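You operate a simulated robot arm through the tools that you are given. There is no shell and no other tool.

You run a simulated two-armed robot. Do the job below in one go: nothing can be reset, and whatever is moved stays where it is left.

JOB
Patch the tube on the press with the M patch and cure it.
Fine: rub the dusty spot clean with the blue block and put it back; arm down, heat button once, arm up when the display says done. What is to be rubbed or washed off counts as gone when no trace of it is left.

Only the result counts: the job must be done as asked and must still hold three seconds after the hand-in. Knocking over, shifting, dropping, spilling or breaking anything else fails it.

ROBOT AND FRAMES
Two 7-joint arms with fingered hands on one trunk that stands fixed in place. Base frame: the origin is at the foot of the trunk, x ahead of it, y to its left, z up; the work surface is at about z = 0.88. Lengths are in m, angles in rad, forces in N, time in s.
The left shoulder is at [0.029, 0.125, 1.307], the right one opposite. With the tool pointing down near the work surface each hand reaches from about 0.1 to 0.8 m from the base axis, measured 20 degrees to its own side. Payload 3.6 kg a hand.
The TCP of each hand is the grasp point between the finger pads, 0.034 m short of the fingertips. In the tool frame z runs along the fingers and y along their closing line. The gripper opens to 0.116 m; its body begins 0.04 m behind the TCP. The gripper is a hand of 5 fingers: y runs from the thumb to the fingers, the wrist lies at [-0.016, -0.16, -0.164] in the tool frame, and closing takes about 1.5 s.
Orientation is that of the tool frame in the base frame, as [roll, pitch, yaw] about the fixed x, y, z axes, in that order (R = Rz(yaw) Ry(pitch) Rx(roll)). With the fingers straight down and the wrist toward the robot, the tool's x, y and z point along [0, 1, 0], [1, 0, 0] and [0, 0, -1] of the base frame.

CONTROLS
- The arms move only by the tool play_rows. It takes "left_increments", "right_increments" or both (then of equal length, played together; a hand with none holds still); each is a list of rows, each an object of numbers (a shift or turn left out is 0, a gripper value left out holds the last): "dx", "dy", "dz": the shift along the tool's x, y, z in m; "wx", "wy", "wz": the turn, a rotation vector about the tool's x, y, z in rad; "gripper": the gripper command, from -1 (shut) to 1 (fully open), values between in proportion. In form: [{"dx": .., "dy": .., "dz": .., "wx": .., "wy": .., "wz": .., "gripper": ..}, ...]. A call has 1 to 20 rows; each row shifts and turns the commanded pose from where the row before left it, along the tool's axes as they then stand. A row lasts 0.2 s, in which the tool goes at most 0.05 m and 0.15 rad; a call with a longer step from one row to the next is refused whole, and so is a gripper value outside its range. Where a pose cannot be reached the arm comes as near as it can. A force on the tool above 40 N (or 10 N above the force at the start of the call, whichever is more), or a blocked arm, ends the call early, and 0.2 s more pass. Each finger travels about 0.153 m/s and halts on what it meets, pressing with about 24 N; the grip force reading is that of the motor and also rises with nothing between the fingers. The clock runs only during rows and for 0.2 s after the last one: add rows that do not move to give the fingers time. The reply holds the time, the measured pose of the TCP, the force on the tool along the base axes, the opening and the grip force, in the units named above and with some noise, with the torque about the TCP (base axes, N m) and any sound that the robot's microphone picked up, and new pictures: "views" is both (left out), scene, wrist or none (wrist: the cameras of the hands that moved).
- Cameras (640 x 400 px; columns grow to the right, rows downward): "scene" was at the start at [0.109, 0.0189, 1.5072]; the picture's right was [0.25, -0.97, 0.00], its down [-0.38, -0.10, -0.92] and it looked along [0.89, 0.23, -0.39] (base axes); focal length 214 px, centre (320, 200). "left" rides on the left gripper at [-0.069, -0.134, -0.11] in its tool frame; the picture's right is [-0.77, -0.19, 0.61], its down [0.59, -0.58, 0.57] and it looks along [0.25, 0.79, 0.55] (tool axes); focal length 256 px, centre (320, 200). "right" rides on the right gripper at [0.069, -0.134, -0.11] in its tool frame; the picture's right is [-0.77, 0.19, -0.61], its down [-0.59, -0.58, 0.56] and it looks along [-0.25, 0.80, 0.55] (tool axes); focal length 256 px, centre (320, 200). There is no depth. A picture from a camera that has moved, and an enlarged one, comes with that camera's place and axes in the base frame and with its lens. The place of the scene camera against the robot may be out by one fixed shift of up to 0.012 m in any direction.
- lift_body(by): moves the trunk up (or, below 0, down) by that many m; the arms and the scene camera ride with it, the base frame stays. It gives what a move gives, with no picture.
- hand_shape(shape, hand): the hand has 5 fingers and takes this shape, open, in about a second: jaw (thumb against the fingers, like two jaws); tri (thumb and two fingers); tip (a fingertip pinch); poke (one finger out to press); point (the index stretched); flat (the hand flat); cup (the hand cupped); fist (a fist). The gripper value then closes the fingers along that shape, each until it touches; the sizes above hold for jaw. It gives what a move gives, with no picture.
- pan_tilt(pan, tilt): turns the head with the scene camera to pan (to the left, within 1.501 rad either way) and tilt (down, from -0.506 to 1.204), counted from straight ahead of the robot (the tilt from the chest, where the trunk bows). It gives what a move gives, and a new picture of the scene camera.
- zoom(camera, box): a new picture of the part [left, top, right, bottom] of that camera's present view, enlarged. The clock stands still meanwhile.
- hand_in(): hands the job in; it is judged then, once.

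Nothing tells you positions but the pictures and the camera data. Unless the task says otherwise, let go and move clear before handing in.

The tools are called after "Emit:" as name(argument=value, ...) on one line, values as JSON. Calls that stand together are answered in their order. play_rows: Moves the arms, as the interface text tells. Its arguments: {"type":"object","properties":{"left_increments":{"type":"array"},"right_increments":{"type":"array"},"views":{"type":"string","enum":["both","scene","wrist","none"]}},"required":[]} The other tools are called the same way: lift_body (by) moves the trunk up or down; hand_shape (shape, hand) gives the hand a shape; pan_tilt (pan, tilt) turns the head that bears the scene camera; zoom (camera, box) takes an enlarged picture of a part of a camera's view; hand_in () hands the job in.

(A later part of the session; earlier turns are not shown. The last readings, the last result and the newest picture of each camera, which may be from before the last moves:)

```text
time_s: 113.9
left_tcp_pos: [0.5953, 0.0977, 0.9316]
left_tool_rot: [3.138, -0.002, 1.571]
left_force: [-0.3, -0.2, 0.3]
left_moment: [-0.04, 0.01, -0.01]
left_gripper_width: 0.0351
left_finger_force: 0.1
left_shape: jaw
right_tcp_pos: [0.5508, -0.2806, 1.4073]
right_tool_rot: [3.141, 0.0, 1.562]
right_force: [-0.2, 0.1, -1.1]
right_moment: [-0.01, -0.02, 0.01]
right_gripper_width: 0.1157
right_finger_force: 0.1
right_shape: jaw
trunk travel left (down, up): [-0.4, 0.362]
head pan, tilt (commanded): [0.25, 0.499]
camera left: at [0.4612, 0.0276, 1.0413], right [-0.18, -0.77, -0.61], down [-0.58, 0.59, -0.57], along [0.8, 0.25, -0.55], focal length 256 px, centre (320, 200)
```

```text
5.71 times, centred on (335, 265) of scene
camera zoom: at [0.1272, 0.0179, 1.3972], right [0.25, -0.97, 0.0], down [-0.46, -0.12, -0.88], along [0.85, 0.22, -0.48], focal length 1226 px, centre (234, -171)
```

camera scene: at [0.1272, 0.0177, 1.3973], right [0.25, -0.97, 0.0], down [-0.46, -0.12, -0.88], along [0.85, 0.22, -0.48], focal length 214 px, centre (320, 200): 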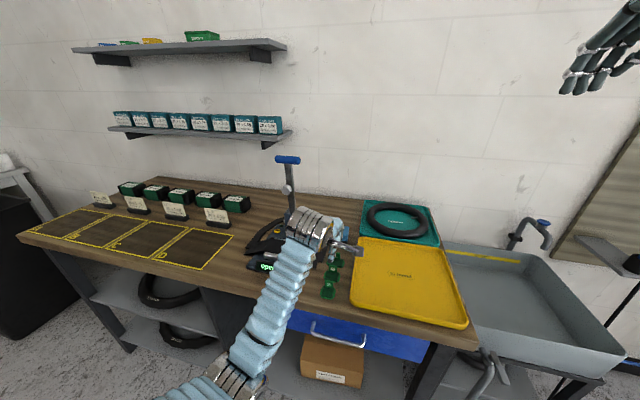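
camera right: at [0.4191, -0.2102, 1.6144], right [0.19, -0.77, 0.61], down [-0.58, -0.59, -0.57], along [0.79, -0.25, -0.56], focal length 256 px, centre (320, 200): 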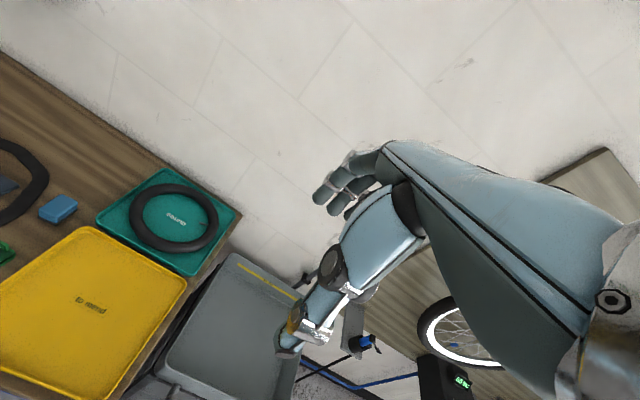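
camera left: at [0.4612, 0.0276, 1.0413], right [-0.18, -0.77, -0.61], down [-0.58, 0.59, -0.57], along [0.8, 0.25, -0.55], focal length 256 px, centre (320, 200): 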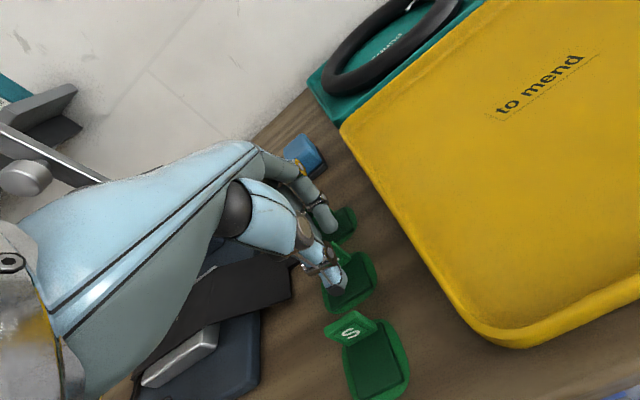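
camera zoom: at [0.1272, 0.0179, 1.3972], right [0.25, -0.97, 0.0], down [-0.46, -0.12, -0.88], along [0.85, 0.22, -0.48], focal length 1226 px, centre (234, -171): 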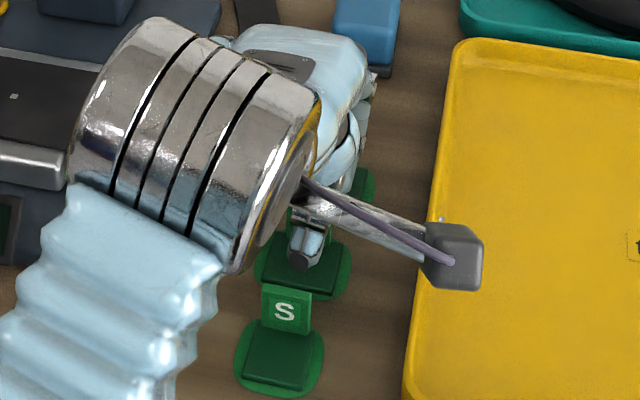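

The thumb is in front of the M tab and the fingers are behind it, with no contact force. Closing gently on the tab.

Emit:
play_rows(left_increments=[{"gripper": -0.55}, {"gripper": -0.7}, {"gripper": -0.8}, {"gripper": -0.9}, {"gripper": -1.0}, {}, {}, {}], views="wrist")

Emit:
zoom(camera="left", box=[270, 180, 420, 330])

Emit:
zoom(camera="scene", box=[305, 230, 365, 300])

```text
time_s: 115.7
left_tcp_pos: [0.5948, 0.0983, 0.9319]
left_tool_rot: [3.138, -0.002, 1.571]
left_force: [0.1, -0.1, 0.6]
left_moment: [0.0, 0.0, -0.03]
left_gripper_width: 0.0016
left_finger_force: 23.9
left_shape: jaw
right_tcp_pos: [0.5506, -0.2814, 1.4065]
right_tool_rot: [-3.141, -0.001, 1.56]
right_force: [0.4, -0.8, 0.5]
right_moment: [-0.01, 0.03, -0.02]
right_gripper_width: 0.1159
right_finger_force: 0.1
right_shape: jaw
trunk travel left (down, up): [-0.4, 0.362]
head pan, tilt (commanded): [0.25, 0.499]
camera left: at [0.4612, 0.0277, 1.0413], right [-0.18, -0.77, -0.61], down [-0.58, 0.59, -0.57], along [0.8, 0.25, -0.55], focal length 256 px, centre (320, 200)
```

left: 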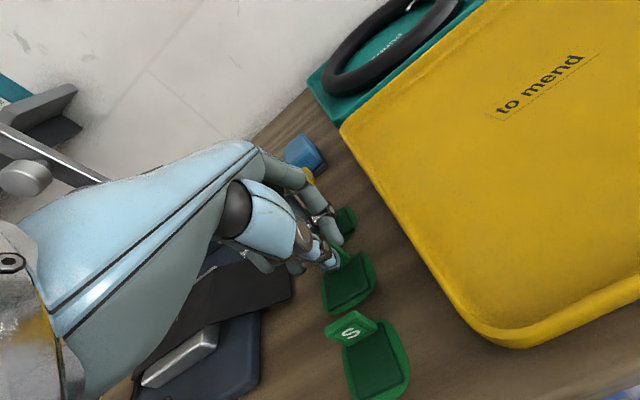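

```text
2.67 times, centred on (345, 255) of left
camera zoom: at [0.4612, 0.0277, 1.0413], right [-0.18, -0.77, -0.61], down [-0.58, 0.59, -0.57], along [0.8, 0.25, -0.55], focal length 683 px, centre (253, 53)
```

zoom: 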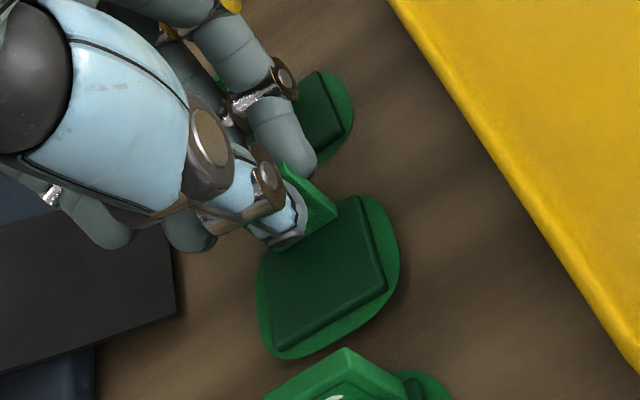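

```text
5.71 times, centred on (335, 265) of scene
camera zoom: at [0.1272, 0.0179, 1.3972], right [0.25, -0.97, 0.0], down [-0.46, -0.12, -0.88], along [0.85, 0.22, -0.48], focal length 1226 px, centre (234, -171)
```

zoom: 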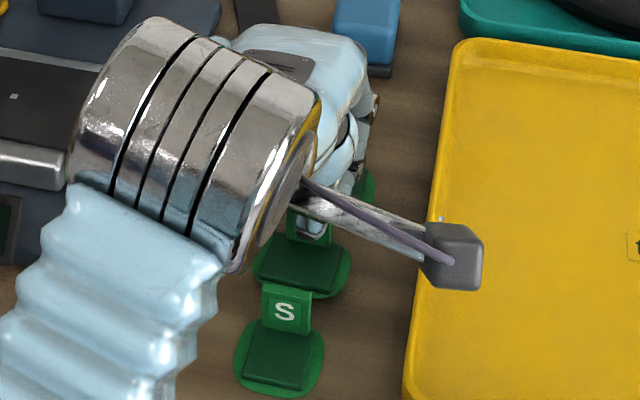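

The tab is pinched at 24 N. I'll lift gently and check the patch comes along alone.

Emit:
play_rows(left_increments=[{"dz": -0.008}, {"dz": -0.015}, {"dz": -0.03}, {"dz": -0.04}, {}], views="both")

Emit:
zoom(camera="left", box=[270, 180, 420, 330])

Emit:
zoom(camera="scene", box=[290, 200, 370, 300])

```text
time_s: 116.9
left_tcp_pos: [0.5944, 0.0967, 1.0251]
left_tool_rot: [3.138, -0.002, 1.571]
left_force: [0.1, -0.2, -0.5]
left_moment: [-0.01, 0.04, 0.02]
left_gripper_width: 0.0015
left_finger_force: 23.8
left_shape: jaw
right_tcp_pos: [0.5508, -0.2813, 1.4064]
right_tool_rot: [3.141, 0.0, 1.56]
right_force: [0.6, -1.3, 0.8]
right_moment: [-0.01, 0.01, 0.03]
right_gripper_width: 0.1159
right_finger_force: 0.1
right_shape: jaw
trunk travel left (down, up): [-0.4, 0.362]
head pan, tilt (commanded): [0.25, 0.499]
camera scene: at [0.1273, 0.0181, 1.3972], right [0.25, -0.97, 0.0], down [-0.46, -0.12, -0.88], along [0.85, 0.22, -0.48], focal length 214 px, centre (320, 200)
camera left: at [0.4619, 0.0268, 1.1344], right [-0.18, -0.77, -0.61], down [-0.58, 0.59, -0.57], along [0.8, 0.25, -0.55], focal length 256 px, centre (320, 200)
```

scene: 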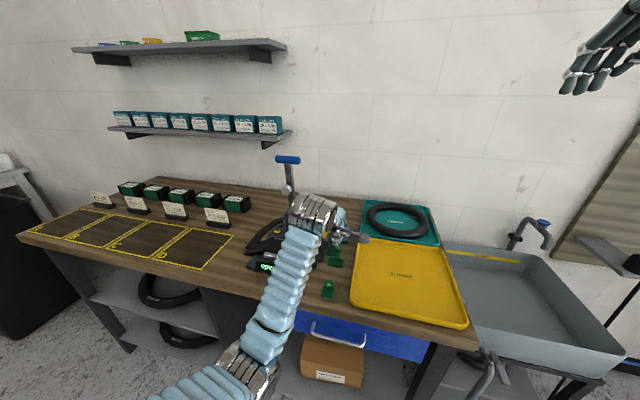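
left: 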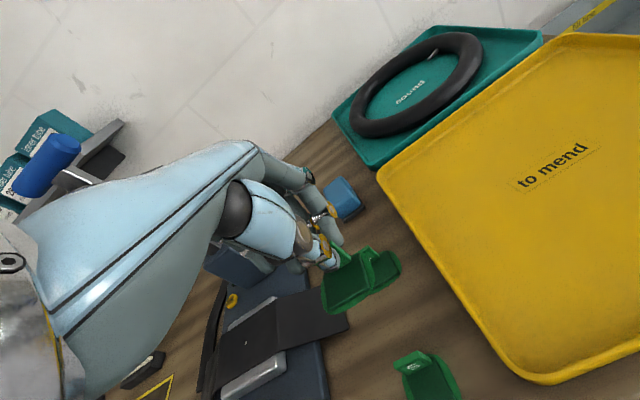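

```text
2.67 times, centred on (345, 255) of left
camera zoom: at [0.4619, 0.0268, 1.1344], right [-0.18, -0.77, -0.61], down [-0.58, 0.59, -0.57], along [0.8, 0.25, -0.55], focal length 683 px, centre (253, 53)
```

zoom: 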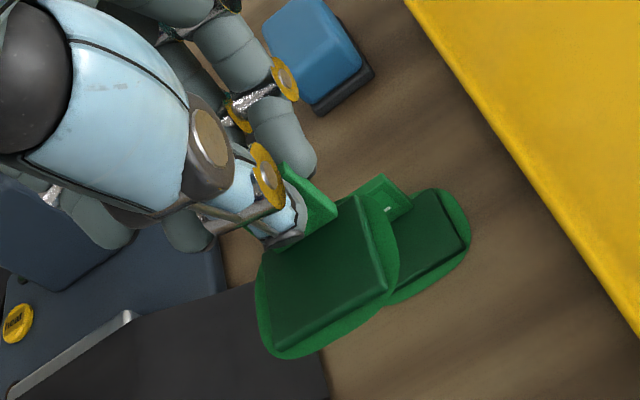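

```text
4.00 times, centred on (330, 250) of scene
camera zoom: at [0.1273, 0.0181, 1.3972], right [0.25, -0.97, 0.0], down [-0.46, -0.12, -0.88], along [0.85, 0.22, -0.48], focal length 858 px, centre (280, 0)
```

zoom: 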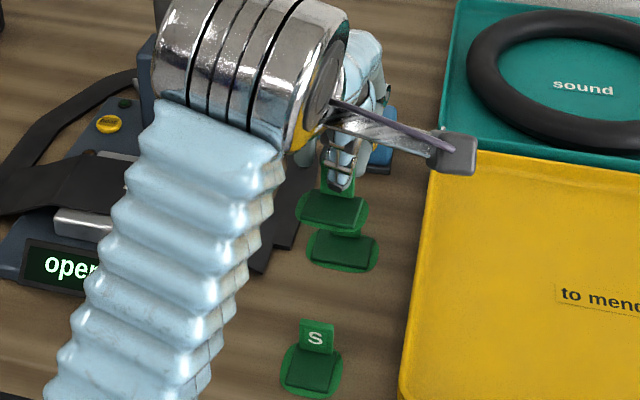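

The M patch is lifted cleanly, level, and centred about 18 mm on the near side of the grasp point. I'll carry it around the front and over the puncture mark, staying below the disc.

Emit:
play_rows(left_increments=[{"dy": -0.027}, {"dy": -0.027}, {"dx": 0.0367}, {"dx": 0.0367}, {"dx": 0.0367}, {"dx": 0.0367}, {"dx": 0.0367}, {"dz": 0.015}, {"dy": 0.03}, {"dy": 0.03}, {"dy": 0.03}, {"dy": 0.017}, {}], views="both")

Emit:
zoom(camera="left", box=[270, 180, 470, 380])

Emit:
zoom(camera="scene", box=[250, 210, 330, 280])

```text
time_s: 119.7
left_tcp_pos: [0.6447, 0.2783, 1.0093]
left_tool_rot: [3.138, -0.002, 1.569]
left_force: [-0.3, 0.1, 0.1]
left_moment: [-0.02, -0.01, -0.02]
left_gripper_width: 0.0015
left_finger_force: 24.0
left_shape: jaw
right_tcp_pos: [0.5504, -0.2805, 1.4063]
right_tool_rot: [3.142, -0.001, 1.559]
right_force: [-0.3, -0.7, -0.6]
right_moment: [0.01, 0.0, 0.02]
right_gripper_width: 0.116
right_finger_force: 0.0
right_shape: jaw
trunk travel left (down, up): [-0.4, 0.362]
head pan, tilt (commanded): [0.25, 0.499]
camera scene: at [0.1272, 0.0181, 1.3972], right [0.25, -0.97, 0.0], down [-0.46, -0.12, -0.88], along [0.85, 0.22, -0.48], focal length 214 px, centre (320, 200)
camera left: at [0.5111, 0.2099, 1.1175], right [-0.18, -0.77, -0.61], down [-0.58, 0.59, -0.57], along [0.8, 0.25, -0.55], focal length 256 px, centre (320, 200)
```

scene: 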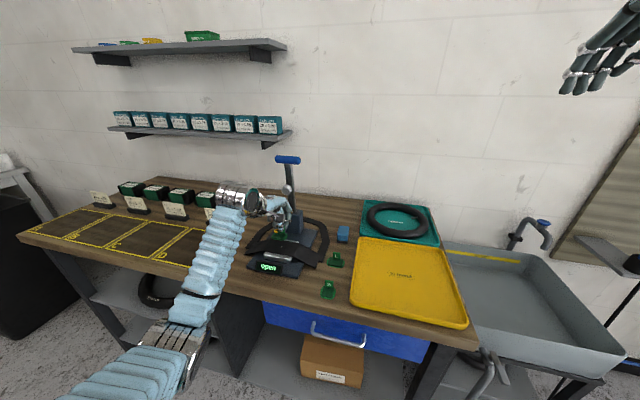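
left: 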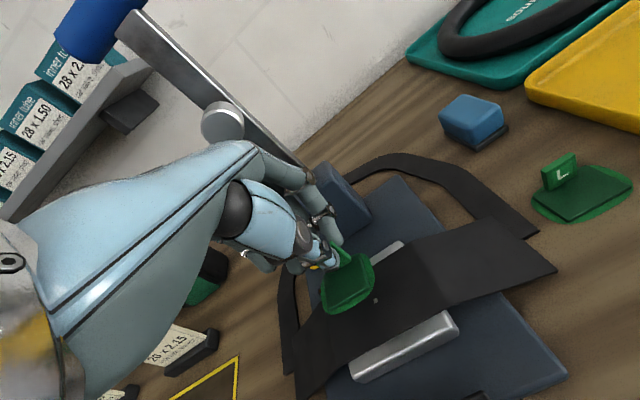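

```text
2.00 times, centred on (370, 280) of left
camera zoom: at [0.5111, 0.2099, 1.1175], right [-0.18, -0.77, -0.61], down [-0.58, 0.59, -0.57], along [0.8, 0.25, -0.55], focal length 512 px, centre (220, 40)
```

zoom: 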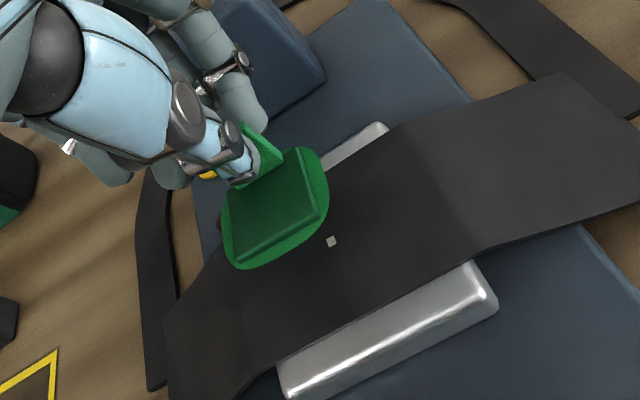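

```text
5.71 times, centred on (290, 245) of scene
camera zoom: at [0.1272, 0.0181, 1.3972], right [0.25, -0.97, 0.0], down [-0.46, -0.12, -0.88], along [0.85, 0.22, -0.48], focal length 1226 px, centre (491, -57)
```

zoom: 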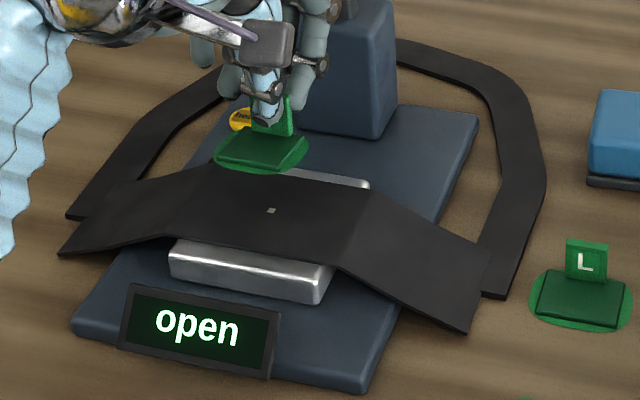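

Patch centre (0.6246, 0.2803) versus mark (0.6271, 0.2787): I'll nudge it by (+4, −1.5) mm and lower towards the tube.

Emit:
play_rows(left_increments=[{"dy": 0.004, "dx": -0.0015}, {"dz": 0.018}, {"dz": 0.012}, {"dz": 0.004}, {}], views="wrist")

Emit:
zoom(camera="left", box=[270, 180, 420, 330])

Emit:
zoom(camera="scene", box=[250, 210, 330, 280])

```text
time_s: 120.9
left_tcp_pos: [0.6492, 0.2804, 0.9745]
left_tool_rot: [3.138, -0.002, 1.57]
left_force: [0.0, -0.8, -0.6]
left_moment: [-0.01, -0.01, 0.02]
left_gripper_width: 0.0017
left_finger_force: 23.9
left_shape: jaw
right_tcp_pos: [0.5518, -0.2815, 1.4079]
right_tool_rot: [-3.14, 0.0, 1.558]
right_force: [0.3, -0.6, 0.0]
right_moment: [0.01, -0.01, 0.0]
right_gripper_width: 0.1156
right_finger_force: 0.0
right_shape: jaw
trunk travel left (down, up): [-0.4, 0.362]
head pan, tilt (commanded): [0.25, 0.499]
camera left: at [0.5165, 0.2094, 1.0843], right [-0.18, -0.77, -0.61], down [-0.58, 0.59, -0.57], along [0.8, 0.25, -0.55], focal length 256 px, centre (320, 200)
```

left: 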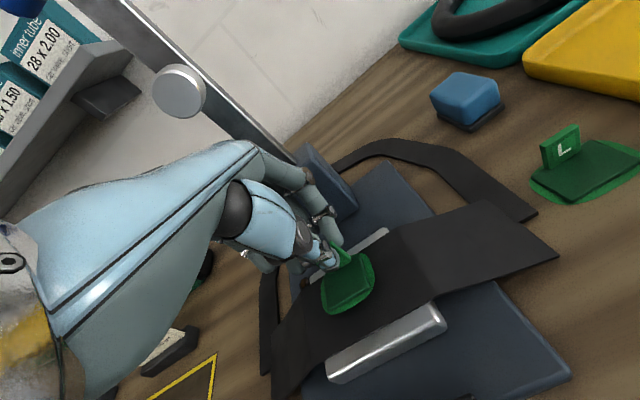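

```text
2.67 times, centred on (345, 255) of left
camera zoom: at [0.5165, 0.2094, 1.0843], right [-0.18, -0.77, -0.61], down [-0.58, 0.59, -0.57], along [0.8, 0.25, -0.55], focal length 683 px, centre (253, 53)
```

zoom: 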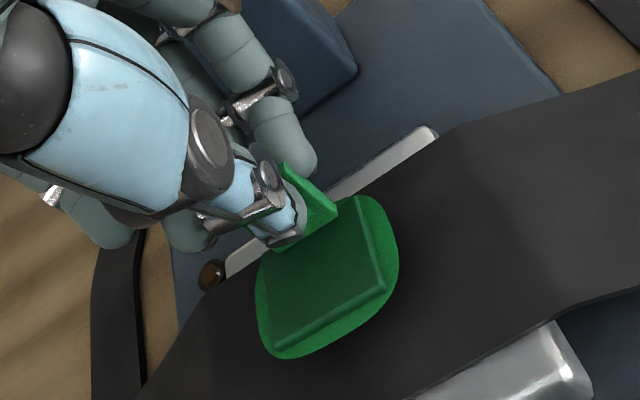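

```text
5.71 times, centred on (290, 245) of scene
camera zoom: at [0.1273, 0.018, 1.3972], right [0.25, -0.97, 0.0], down [-0.46, -0.12, -0.88], along [0.85, 0.22, -0.48], focal length 1226 px, centre (491, -57)
```

zoom: 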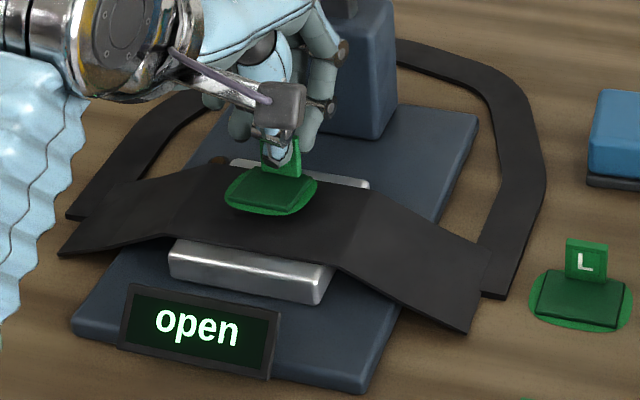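

I'll zoom in closely to compare the patch footprint with the mark's known pixel before setting it down.

Emit:
zoom(camera="scene", box=[270, 230, 300, 255])

Emit:
zoom(camera="left", box=[310, 240, 390, 320])

```text
16.00 times, centred on (285, 242) of scene
camera zoom: at [0.1273, 0.018, 1.3972], right [0.25, -0.97, 0.0], down [-0.46, -0.12, -0.88], along [0.85, 0.22, -0.48], focal length 3432 px, centre (880, -480)
```

zoom: 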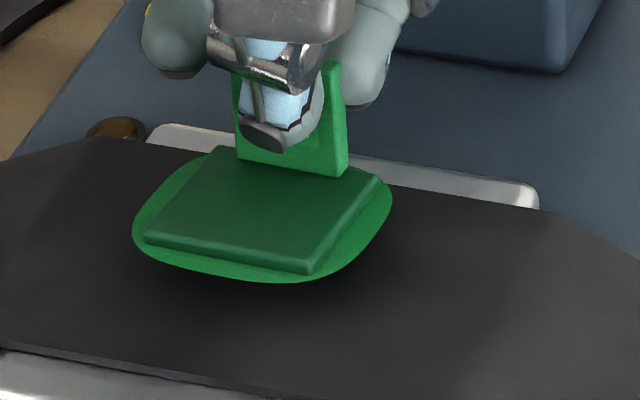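

```text
5.00 times, centred on (350, 280) of left
camera zoom: at [0.5165, 0.2094, 1.0843], right [-0.18, -0.77, -0.61], down [-0.58, 0.59, -0.57], along [0.8, 0.25, -0.55], focal length 1280 px, centre (170, -200)
```

zoom: 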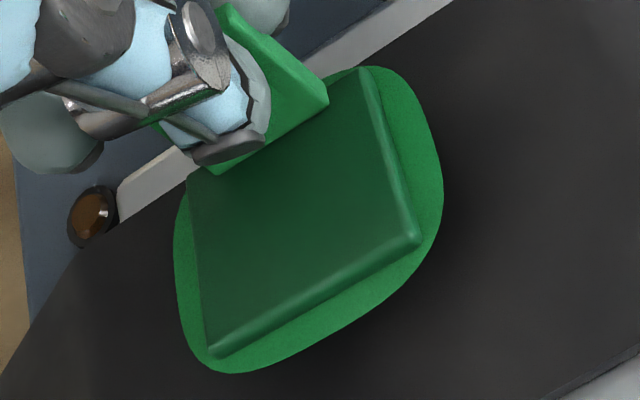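

With corrected zoom offsets, the patch is about 5 mm too far back and 2.5 mm too far left of the mark. I'll correct by (−3.5, −2) mm and lower to contact.

Emit:
play_rows(left_increments=[{"dy": -0.0035, "dx": -0.002}, {"dz": 0.002}, {"dz": 0.002}, {"dz": 0.001}, {}], views="none")

Emit:
zoom(camera="scene", box=[270, 230, 300, 255])

```text
time_s: 122.1
left_tcp_pos: [0.6486, 0.2751, 0.9699]
left_tool_rot: [3.138, -0.002, 1.571]
left_force: [0.3, 0.2, -0.3]
left_moment: [0.02, 0.01, 0.0]
left_gripper_width: 0.0014
left_finger_force: 24.5
left_shape: jaw
right_tcp_pos: [0.5517, -0.2808, 1.4082]
right_tool_rot: [-3.141, -0.001, 1.56]
right_force: [0.6, -0.8, -0.3]
right_moment: [-0.02, -0.03, -0.01]
right_gripper_width: 0.1159
right_finger_force: 0.1
right_shape: jaw
trunk travel left (down, up): [-0.4, 0.362]
head pan, tilt (commanded): [0.25, 0.499]
```

```text
16.00 times, centred on (285, 242) of scene
camera zoom: at [0.1273, 0.0181, 1.3972], right [0.25, -0.97, 0.0], down [-0.46, -0.12, -0.88], along [0.85, 0.22, -0.48], focal length 3432 px, centre (880, -480)
```

zoom: 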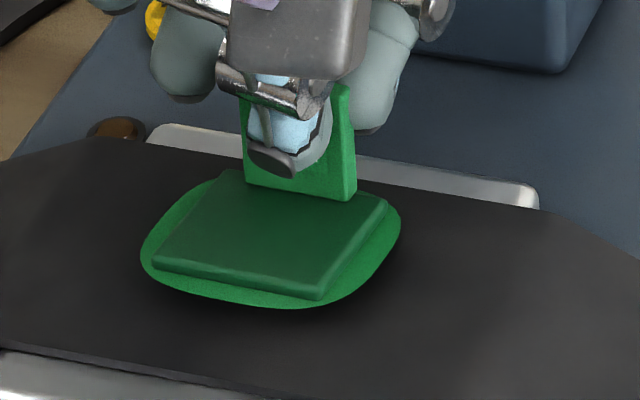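

Offset is now about (+3, +0.5) mm, well within the patch. I'll lower to firm contact.

Emit:
play_rows(left_increments=[{"dz": 0.0015}, {"dz": 0.0015}, {"dz": 0.001}, {}], views="none")

```text
time_s: 123.1
left_tcp_pos: [0.649, 0.2775, 0.9674]
left_tool_rot: [3.138, 0.0, 1.571]
left_force: [0.0, -1.0, 4.1]
left_moment: [-0.02, -0.04, 0.0]
left_gripper_width: 0.0016
left_finger_force: 24.2
left_shape: jaw
right_tcp_pos: [0.5503, -0.2821, 1.407]
right_tool_rot: [-3.141, 0.0, 1.561]
right_force: [0.4, 1.1, 0.2]
right_moment: [-0.05, -0.04, -0.02]
right_gripper_width: 0.1162
right_finger_force: 0.0
right_shape: jaw
trunk travel left (down, up): [-0.4, 0.362]
head pan, tilt (commanded): [0.25, 0.499]
```

Emit:
play_rows(left_increments=[{"dz": 0.0015}, {"dz": 0.001}, {}], views="wrist")

Emit:
zoom(camera="scene", box=[265, 225, 305, 255])

```text
time_s: 123.9
left_tcp_pos: [0.6477, 0.2769, 0.9669]
left_tool_rot: [3.133, -0.001, 1.57]
left_force: [1.2, 0.3, 13.7]
left_moment: [0.0, -0.02, 0.04]
left_gripper_width: 0.0018
left_finger_force: 23.5
left_shape: jaw
right_tcp_pos: [0.5496, -0.2816, 1.4089]
right_tool_rot: [3.139, -0.001, 1.559]
right_force: [-0.7, 0.4, 0.4]
right_moment: [0.0, -0.01, -0.03]
right_gripper_width: 0.1161
right_finger_force: 0.0
right_shape: jaw
trunk travel left (down, up): [-0.4, 0.362]
head pan, tilt (commanded): [0.25, 0.499]
camera left: at [0.5135, 0.207, 1.076], right [-0.18, -0.77, -0.61], down [-0.57, 0.59, -0.57], along [0.8, 0.25, -0.55], focal length 256 px, centre (320, 200)
```

left: 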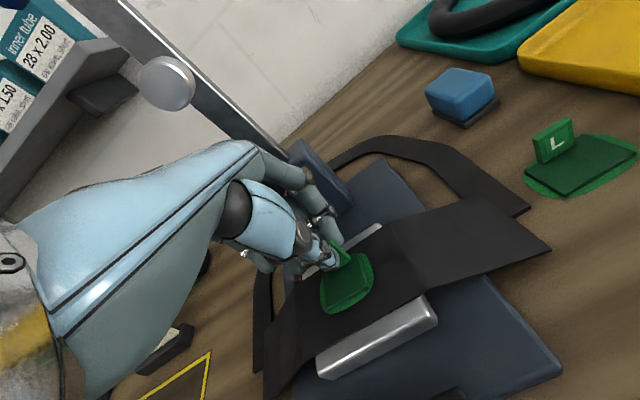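

```text
13.33 times, centred on (285, 240) of scene
camera zoom: at [0.126, 0.0173, 1.3975], right [0.25, -0.97, 0.0], down [-0.46, -0.12, -0.88], along [0.85, 0.22, -0.48], focal length 2860 px, centre (787, -333)
```

zoom: 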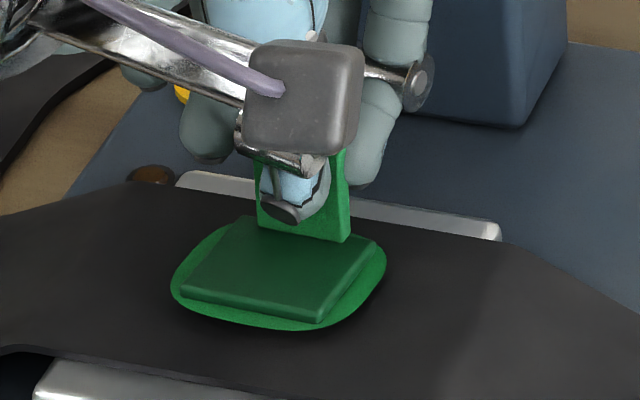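

The patch is pressed onto the tube at about 14 N. I'll ease off slightly and release the tab slowly.

Emit:
play_rows(left_increments=[{"dz": -0.001, "gripper": -0.9}, {"gripper": -0.8}, {"gripper": -0.7}, {"gripper": -0.6}, {"gripper": -0.5}, {"gripper": -0.45}, {}], views="wrist")

Emit:
zoom(camera="scene", box=[265, 225, 305, 255])

```text
time_s: 125.5
left_tcp_pos: [0.6492, 0.2772, 0.9668]
left_tool_rot: [3.136, -0.002, 1.572]
left_force: [0.4, -0.3, 0.2]
left_moment: [0.0, 0.01, -0.04]
left_gripper_width: 0.0315
left_finger_force: 0.2
left_shape: jaw
right_tcp_pos: [0.5505, -0.2807, 1.4075]
right_tool_rot: [3.141, 0.0, 1.559]
right_force: [0.0, -0.5, -0.8]
right_moment: [0.01, -0.01, -0.01]
right_gripper_width: 0.1159
right_finger_force: 0.1
right_shape: jaw
trunk travel left (down, up): [-0.4, 0.362]
head pan, tilt (commanded): [0.25, 0.499]
camera left: at [0.5142, 0.2076, 1.0753], right [-0.18, -0.77, -0.61], down [-0.58, 0.59, -0.57], along [0.8, 0.25, -0.55], focal length 256 px, centre (320, 200)
```

left: 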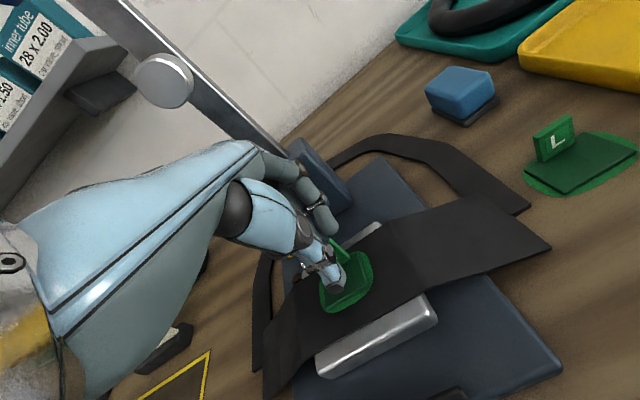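

```text
13.33 times, centred on (285, 240) of scene
camera zoom: at [0.1272, 0.0181, 1.3972], right [0.25, -0.97, 0.0], down [-0.46, -0.12, -0.88], along [0.85, 0.22, -0.48], focal length 2860 px, centre (787, -333)
```

zoom: 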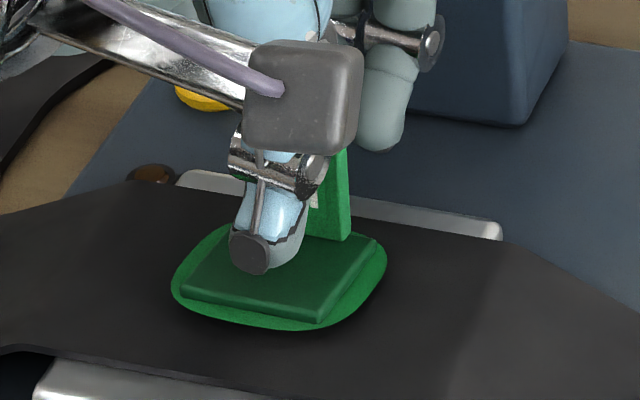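

Released, and the patch stays put. I'll raise just enough to clear the tab, staying under the disc, then back out toward the robot.

Emit:
play_rows(left_increments=[{"dz": -0.01}, {"dz": -0.015}, {"dz": -0.01}, {"dy": -0.03}, {"dy": -0.04}, {"dy": -0.04}, {"dy": -0.03}, {}], views="both")

Emit:
zoom(camera="scene", box=[250, 140, 340, 280])

Emit:
zoom(camera="left", box=[300, 120, 480, 300])

```text
time_s: 127.3
left_tcp_pos: [0.5093, 0.2768, 1.0004]
left_tool_rot: [3.137, -0.002, 1.57]
left_force: [0.7, -0.4, 0.1]
left_moment: [0.05, 0.0, -0.01]
left_gripper_width: 0.0316
left_finger_force: 0.0
left_shape: jaw
right_tcp_pos: [0.5508, -0.2811, 1.4067]
right_tool_rot: [3.142, 0.001, 1.557]
right_force: [-0.4, -0.7, 0.6]
right_moment: [0.0, 0.02, -0.03]
right_gripper_width: 0.1161
right_finger_force: 0.1
right_shape: jaw
trunk travel left (down, up): [-0.4, 0.362]
head pan, tilt (commanded): [0.25, 0.499]
camera scene: at [0.1275, 0.018, 1.3972], right [0.25, -0.97, 0.0], down [-0.46, -0.12, -0.88], along [0.85, 0.22, -0.48], focal length 214 px, centre (320, 200)
camera left: at [0.3751, 0.208, 1.1111], right [-0.18, -0.77, -0.61], down [-0.58, 0.59, -0.57], along [0.8, 0.25, -0.55], focal length 256 px, centre (320, 200)
```

scene: 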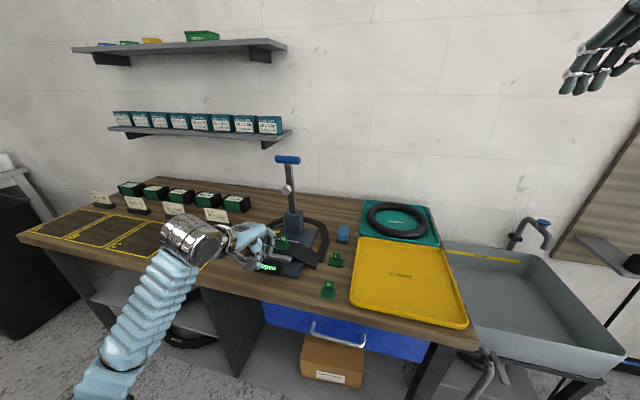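
left: 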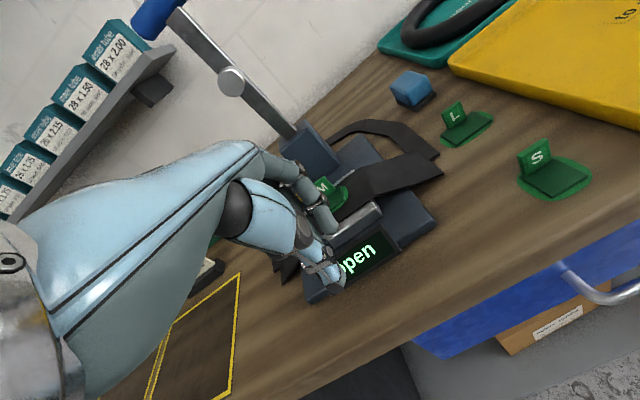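

```text
2.86 times, centred on (295, 210) of scene
camera zoom: at [0.1275, 0.018, 1.3972], right [0.25, -0.97, 0.0], down [-0.46, -0.12, -0.88], along [0.85, 0.22, -0.48], focal length 613 px, centre (391, 171)
```

zoom: 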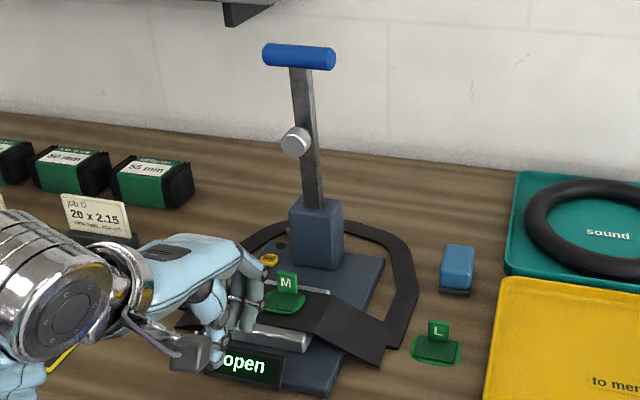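

```text
2.22 times, centred on (390, 210) of left
camera zoom: at [0.3751, 0.208, 1.1111], right [-0.18, -0.77, -0.61], down [-0.58, 0.59, -0.57], along [0.8, 0.25, -0.55], focal length 569 px, centre (164, 178)
```

zoom: 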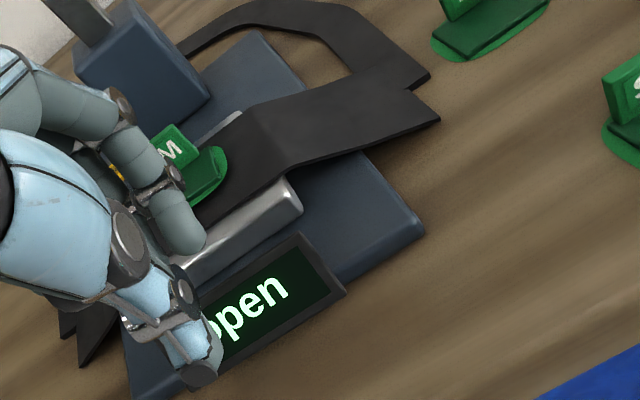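

The M patch lies on the puncture with its tab to the rear. Next is the press arm: the handle bar is at about (0.734, 0.279, 1.18). I'll rise in front of it with the fingers open and look closely before straddling the bar from above.

Emit:
play_rows(left_increments=[{"dz": -0.04, "gripper": 0.0}, {"dz": -0.04, "gripper": 0.2}, {"dz": -0.045, "gripper": 0.4}, {"dz": -0.045}, {"dz": -0.045}, {"dz": -0.045}, {"dy": 0.03}, {}], views="both")

Emit:
zoom(camera="scene", box=[230, 130, 340, 280])

```text
time_s: 129.1
left_tcp_pos: [0.5373, 0.2775, 1.2598]
left_tool_rot: [3.135, -0.002, 1.573]
left_force: [-0.4, 0.6, -0.3]
left_moment: [0.06, -0.02, 0.02]
left_gripper_width: 0.081
left_finger_force: 0.1
left_shape: jaw
right_tcp_pos: [0.5491, -0.2809, 1.408]
right_tool_rot: [3.141, -0.001, 1.561]
right_force: [-0.6, -1.0, -0.1]
right_moment: [0.03, 0.0, -0.02]
right_gripper_width: 0.1156
right_finger_force: 0.0
right_shape: jaw
trunk travel left (down, up): [-0.4, 0.362]
head pan, tilt (commanded): [0.25, 0.499]
camera scene: at [0.1265, 0.0182, 1.3973], right [0.25, -0.97, 0.0], down [-0.46, -0.12, -0.88], along [0.85, 0.22, -0.48], focal length 214 px, centre (320, 200)
camera left: at [0.4035, 0.2075, 1.3694], right [-0.18, -0.77, -0.61], down [-0.57, 0.59, -0.57], along [0.8, 0.25, -0.55], focal length 256 px, centre (320, 200)
```

scene: 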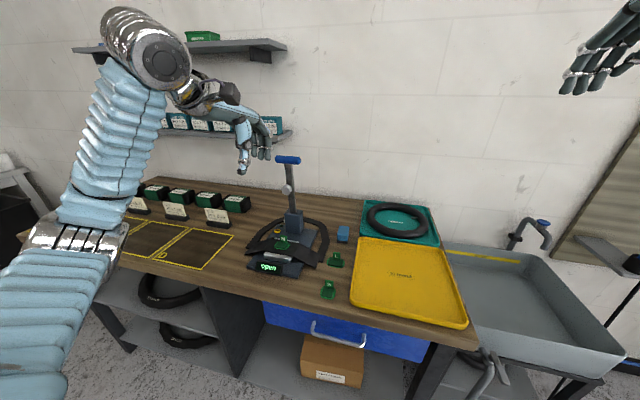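
left: 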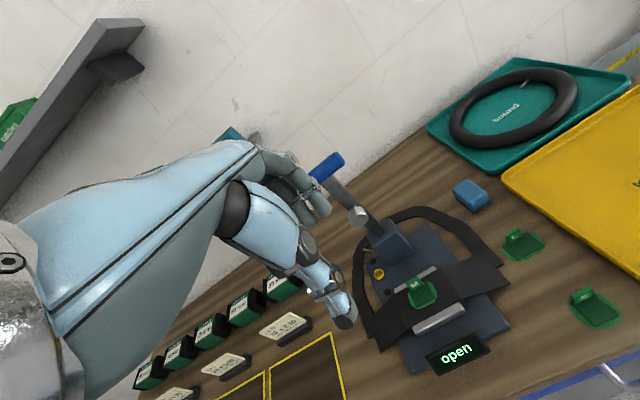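

```text
2.67 times, centred on (285, 205) of scene
camera zoom: at [0.1265, 0.0182, 1.3973], right [0.25, -0.97, 0.0], down [-0.46, -0.12, -0.88], along [0.85, 0.22, -0.48], focal length 572 px, centre (413, 187)
```

zoom: 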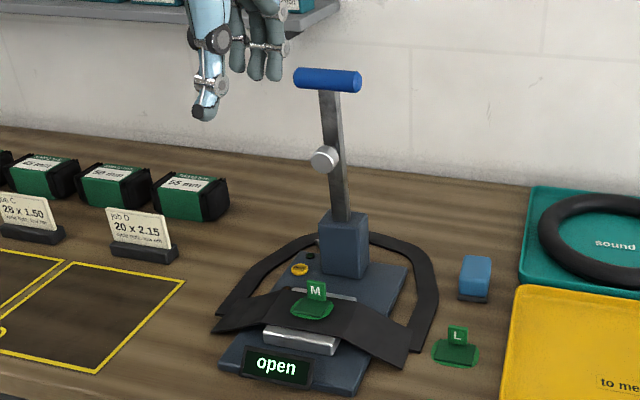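

I'll zoom the wrist and scene cameras on the lever to pin down the handle and hinge.

Emit:
zoom(camera="left", box=[295, 140, 445, 300])

Emit:
zoom(camera="scene", box=[265, 140, 325, 250])

```text
2.50 times, centred on (370, 220) of left
camera zoom: at [0.4035, 0.2075, 1.3694], right [-0.18, -0.77, -0.61], down [-0.57, 0.59, -0.57], along [0.8, 0.25, -0.55], focal length 640 px, centre (195, 150)
```

zoom: 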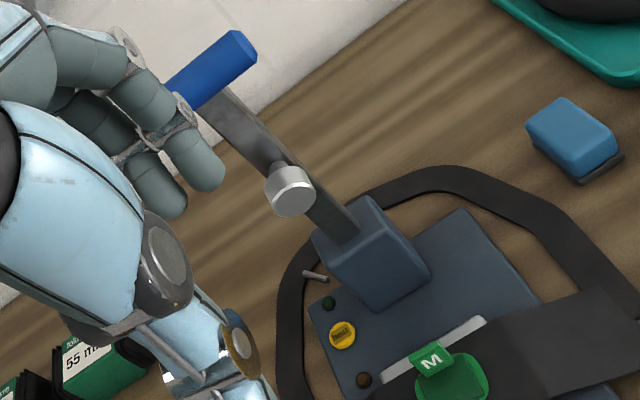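

```text
3.64 times, centred on (295, 195) of scene
camera zoom: at [0.1265, 0.0182, 1.3973], right [0.25, -0.97, 0.0], down [-0.46, -0.12, -0.88], along [0.85, 0.22, -0.48], focal length 780 px, centre (411, 218)
```

zoom: 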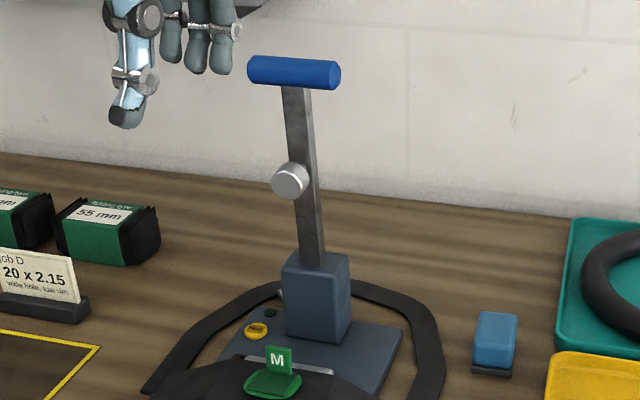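

Handle bar centre is about (0.734, 0.278, 1.183), ±0.04 along y. I'll move over it and lower so the fingers hang behind and the thumb in front.

Emit:
play_rows(left_increments=[{"dy": 0.04}, {"dy": 0.04}, {"dy": 0.04}, {"dy": 0.04}, {"dy": 0.035}, {}], views="both")

Emit:
zoom(camera="scene", box=[230, 90, 340, 250])

```text
time_s: 130.5
left_tcp_pos: [0.7332, 0.2775, 1.2622]
left_tool_rot: [3.134, -0.002, 1.571]
left_force: [-0.4, -0.1, 0.3]
left_moment: [-0.01, 0.01, 0.01]
left_gripper_width: 0.081
left_finger_force: 0.1
left_shape: jaw
right_tcp_pos: [0.5497, -0.2803, 1.4068]
right_tool_rot: [-3.14, 0.0, 1.559]
right_force: [-0.4, 0.7, 1.5]
right_moment: [-0.03, -0.01, 0.01]
right_gripper_width: 0.1158
right_finger_force: 0.0
right_shape: jaw
trunk travel left (down, up): [-0.4, 0.362]
head pan, tilt (commanded): [0.25, 0.499]
camera scene: at [0.1268, 0.0186, 1.3973], right [0.25, -0.97, 0.0], down [-0.46, -0.12, -0.88], along [0.85, 0.22, -0.48], focal length 214 px, centre (320, 200)
camera left: at [0.5991, 0.2073, 1.3709], right [-0.18, -0.77, -0.61], down [-0.57, 0.59, -0.57], along [0.8, 0.25, -0.55], focal length 256 px, centre (320, 200)
```

scene: 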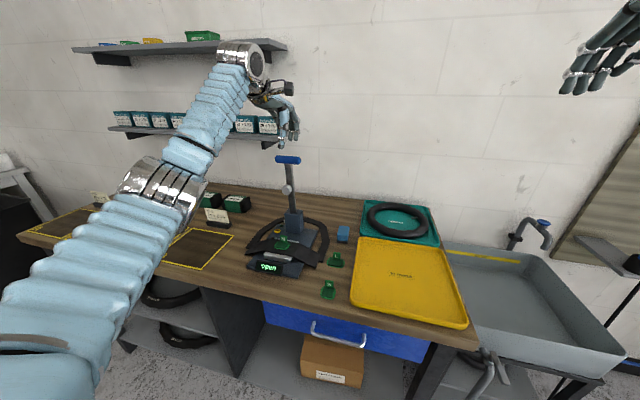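
left: 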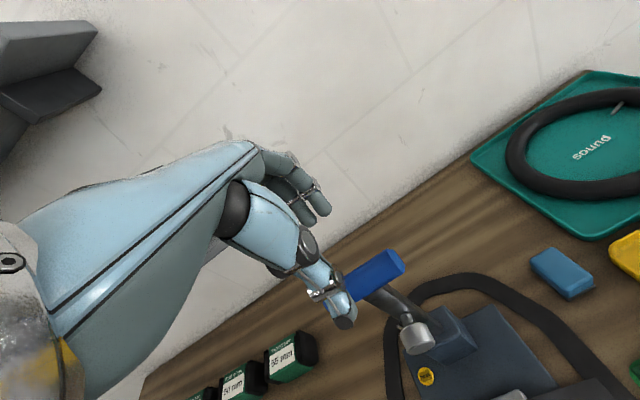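

```text
2.50 times, centred on (285, 170) of scene
camera zoom: at [0.1268, 0.0186, 1.3973], right [0.25, -0.97, 0.0], down [-0.46, -0.12, -0.88], along [0.85, 0.22, -0.48], focal length 536 px, centre (408, 275)
```

zoom: 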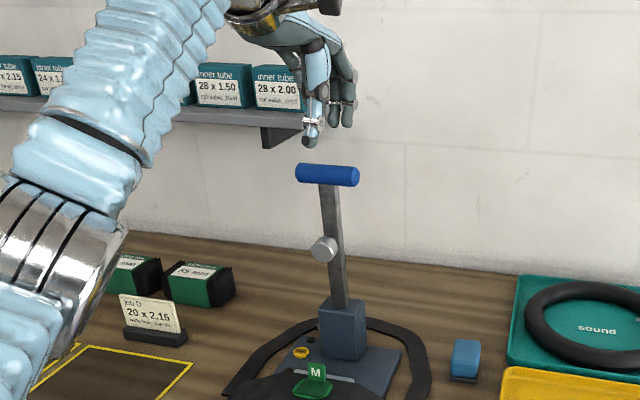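

Bar lies between thumb and fingers. I'll descend to straddle it.

Emit:
play_rows(left_increments=[{"dz": 0.02}, {"dz": 0.02}, {"dz": 0.015}, {"dz": 0.008}, {}], views="wrist")

Emit:
zoom(camera="scene", box=[250, 110, 330, 220])

Emit:
zoom(camera="left", box=[250, 150, 450, 350])

```text
time_s: 131.7
left_tcp_pos: [0.7325, 0.2773, 1.197]
left_tool_rot: [3.138, -0.003, 1.57]
left_force: [0.2, 0.5, -0.2]
left_moment: [-0.06, 0.0, -0.03]
left_gripper_width: 0.0808
left_finger_force: 0.1
left_shape: jaw
right_tcp_pos: [0.5507, -0.2818, 1.4074]
right_tool_rot: [3.14, -0.001, 1.56]
right_force: [-0.8, 0.6, -0.2]
right_moment: [-0.01, -0.03, -0.03]
right_gripper_width: 0.1159
right_finger_force: 0.1
right_shape: jaw
trunk travel left (down, up): [-0.4, 0.362]
head pan, tilt (commanded): [0.25, 0.499]
camera left: at [0.5984, 0.2073, 1.3073], right [-0.18, -0.77, -0.61], down [-0.57, 0.59, -0.57], along [0.8, 0.25, -0.55], focal length 256 px, centre (320, 200)
```

left: 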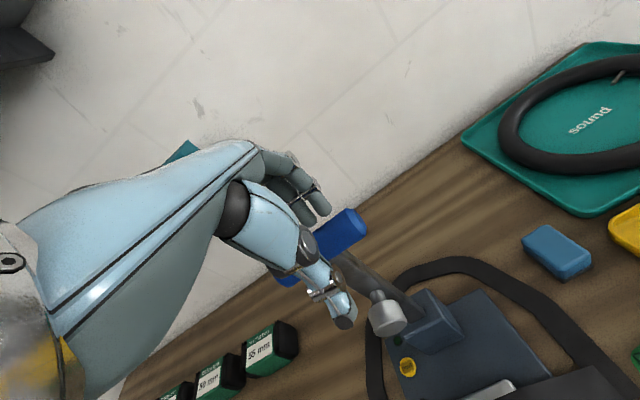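

```text
3.64 times, centred on (290, 165) of scene
camera zoom: at [0.1273, 0.018, 1.3972], right [0.25, -0.97, 0.0], down [-0.46, -0.12, -0.88], along [0.85, 0.22, -0.48], focal length 780 px, centre (429, 327)
```

zoom: 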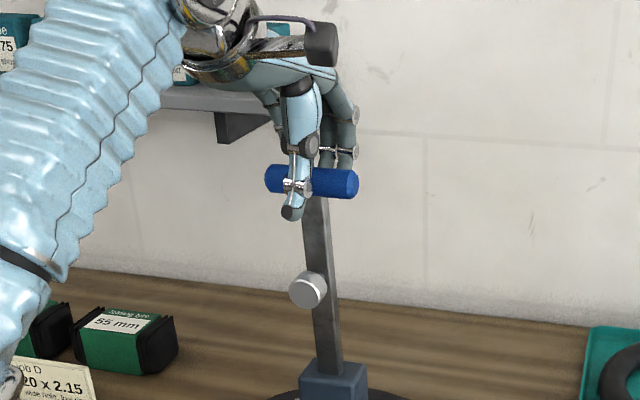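

```text
2.00 times, centred on (350, 250) of left
camera zoom: at [0.5984, 0.2073, 1.3073], right [-0.18, -0.77, -0.61], down [-0.57, 0.59, -0.57], along [0.8, 0.25, -0.55], focal length 512 px, centre (260, 100)
```

zoom: 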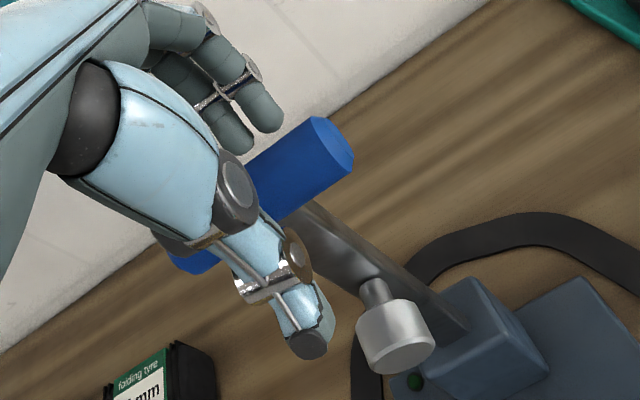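

The hand straddles the bar. Now I'll pull it toward the robot along the arc with the fingers behind it, watching the force.

Emit:
play_rows(left_increments=[{"dy": -0.02}, {"dy": -0.015, "dz": 0.001}, {"dy": -0.015, "dz": 0.003}, {"dy": -0.015, "dz": 0.004}, {"dy": -0.015, "dz": 0.005}, {}], views="wrist")

Emit:
zoom(camera="scene", box=[250, 110, 330, 280])

```text
time_s: 133.1
left_tcp_pos: [0.652, 0.2775, 1.1835]
left_tool_rot: [3.137, -0.002, 1.573]
left_force: [-0.4, -0.3, -0.3]
left_moment: [0.01, -0.02, -0.03]
left_gripper_width: 0.081
left_finger_force: 0.1
left_shape: jaw
right_tcp_pos: [0.5511, -0.2814, 1.4068]
right_tool_rot: [3.141, 0.001, 1.562]
right_force: [0.3, -0.6, -0.3]
right_moment: [0.0, -0.03, 0.02]
right_gripper_width: 0.1159
right_finger_force: 0.1
right_shape: jaw
trunk travel left (down, up): [-0.4, 0.362]
head pan, tilt (commanded): [0.25, 0.499]
camera left: at [0.5176, 0.207, 1.2935], right [-0.18, -0.77, -0.61], down [-0.58, 0.59, -0.57], along [0.8, 0.25, -0.55], focal length 256 px, centre (320, 200)
```

left: 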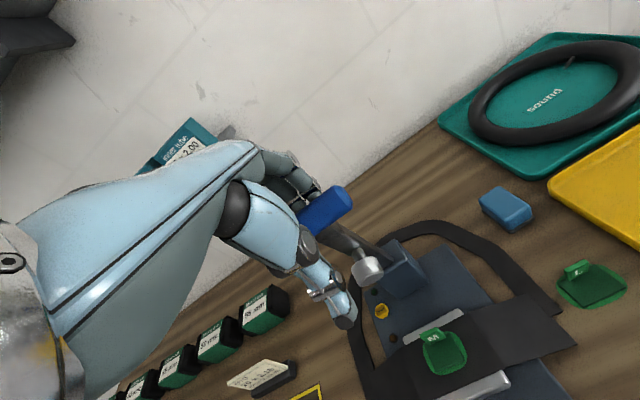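

```text
2.35 times, centred on (290, 195) of scene
camera zoom: at [0.1274, 0.018, 1.3972], right [0.25, -0.97, 0.0], down [-0.46, -0.12, -0.88], along [0.85, 0.22, -0.48], focal length 505 px, centre (391, 212)
```

zoom: 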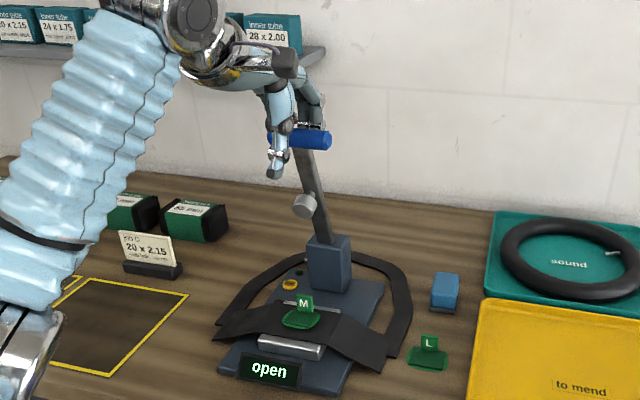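

The lever moves freely (now tilted about 20°). I'll continue along the arc.

Emit:
play_rows(left_increments=[{"dy": -0.018, "dz": 0.006}, {"dy": -0.017, "dz": 0.007}, {"dy": -0.017, "dz": 0.0085}, {"dy": -0.014, "dz": 0.01}, {"dy": -0.014, "dz": 0.011}, {"dy": -0.012, "dz": 0.012}, {"dy": -0.012, "dz": 0.014}, {}], views="wrist")

Emit:
zoom(camera="scene", box=[240, 130, 340, 290])

```text
time_s: 134.9
left_tcp_pos: [0.548, 0.2774, 1.114]
left_tool_rot: [3.139, -0.005, 1.572]
left_force: [0.1, -0.6, 1.1]
left_moment: [0.01, -0.01, 0.01]
left_gripper_width: 0.081
left_finger_force: 0.1
left_shape: jaw
right_tcp_pos: [0.5508, -0.2811, 1.4069]
right_tool_rot: [3.141, 0.001, 1.56]
right_force: [-0.3, 0.2, 0.2]
right_moment: [-0.05, 0.01, -0.02]
right_gripper_width: 0.1158
right_finger_force: 0.0
right_shape: jaw
trunk travel left (down, up): [-0.4, 0.362]
head pan, tilt (commanded): [0.25, 0.499]
camera left: at [0.4148, 0.2069, 1.2234], right [-0.18, -0.77, -0.61], down [-0.58, 0.59, -0.57], along [0.8, 0.25, -0.55], focal length 256 px, centre (320, 200)
```

left: 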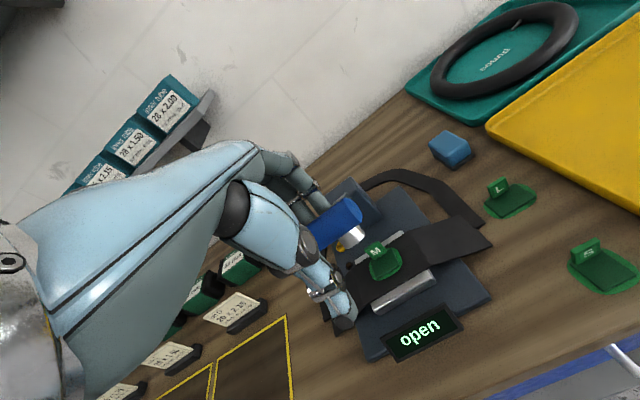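

```text
2.50 times, centred on (290, 210) of scene
camera zoom: at [0.1273, 0.018, 1.3972], right [0.25, -0.97, 0.0], down [-0.46, -0.12, -0.88], along [0.85, 0.22, -0.48], focal length 536 px, centre (395, 175)
```

zoom: 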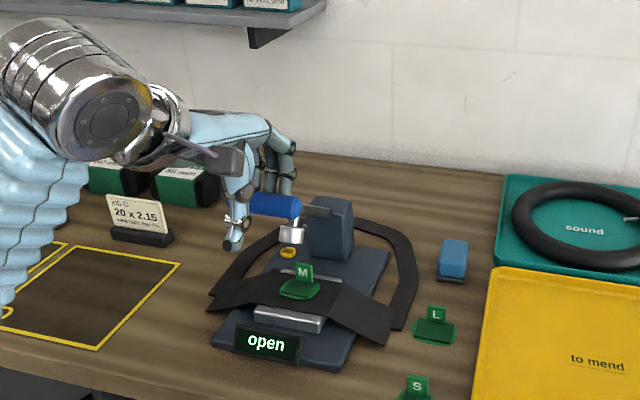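

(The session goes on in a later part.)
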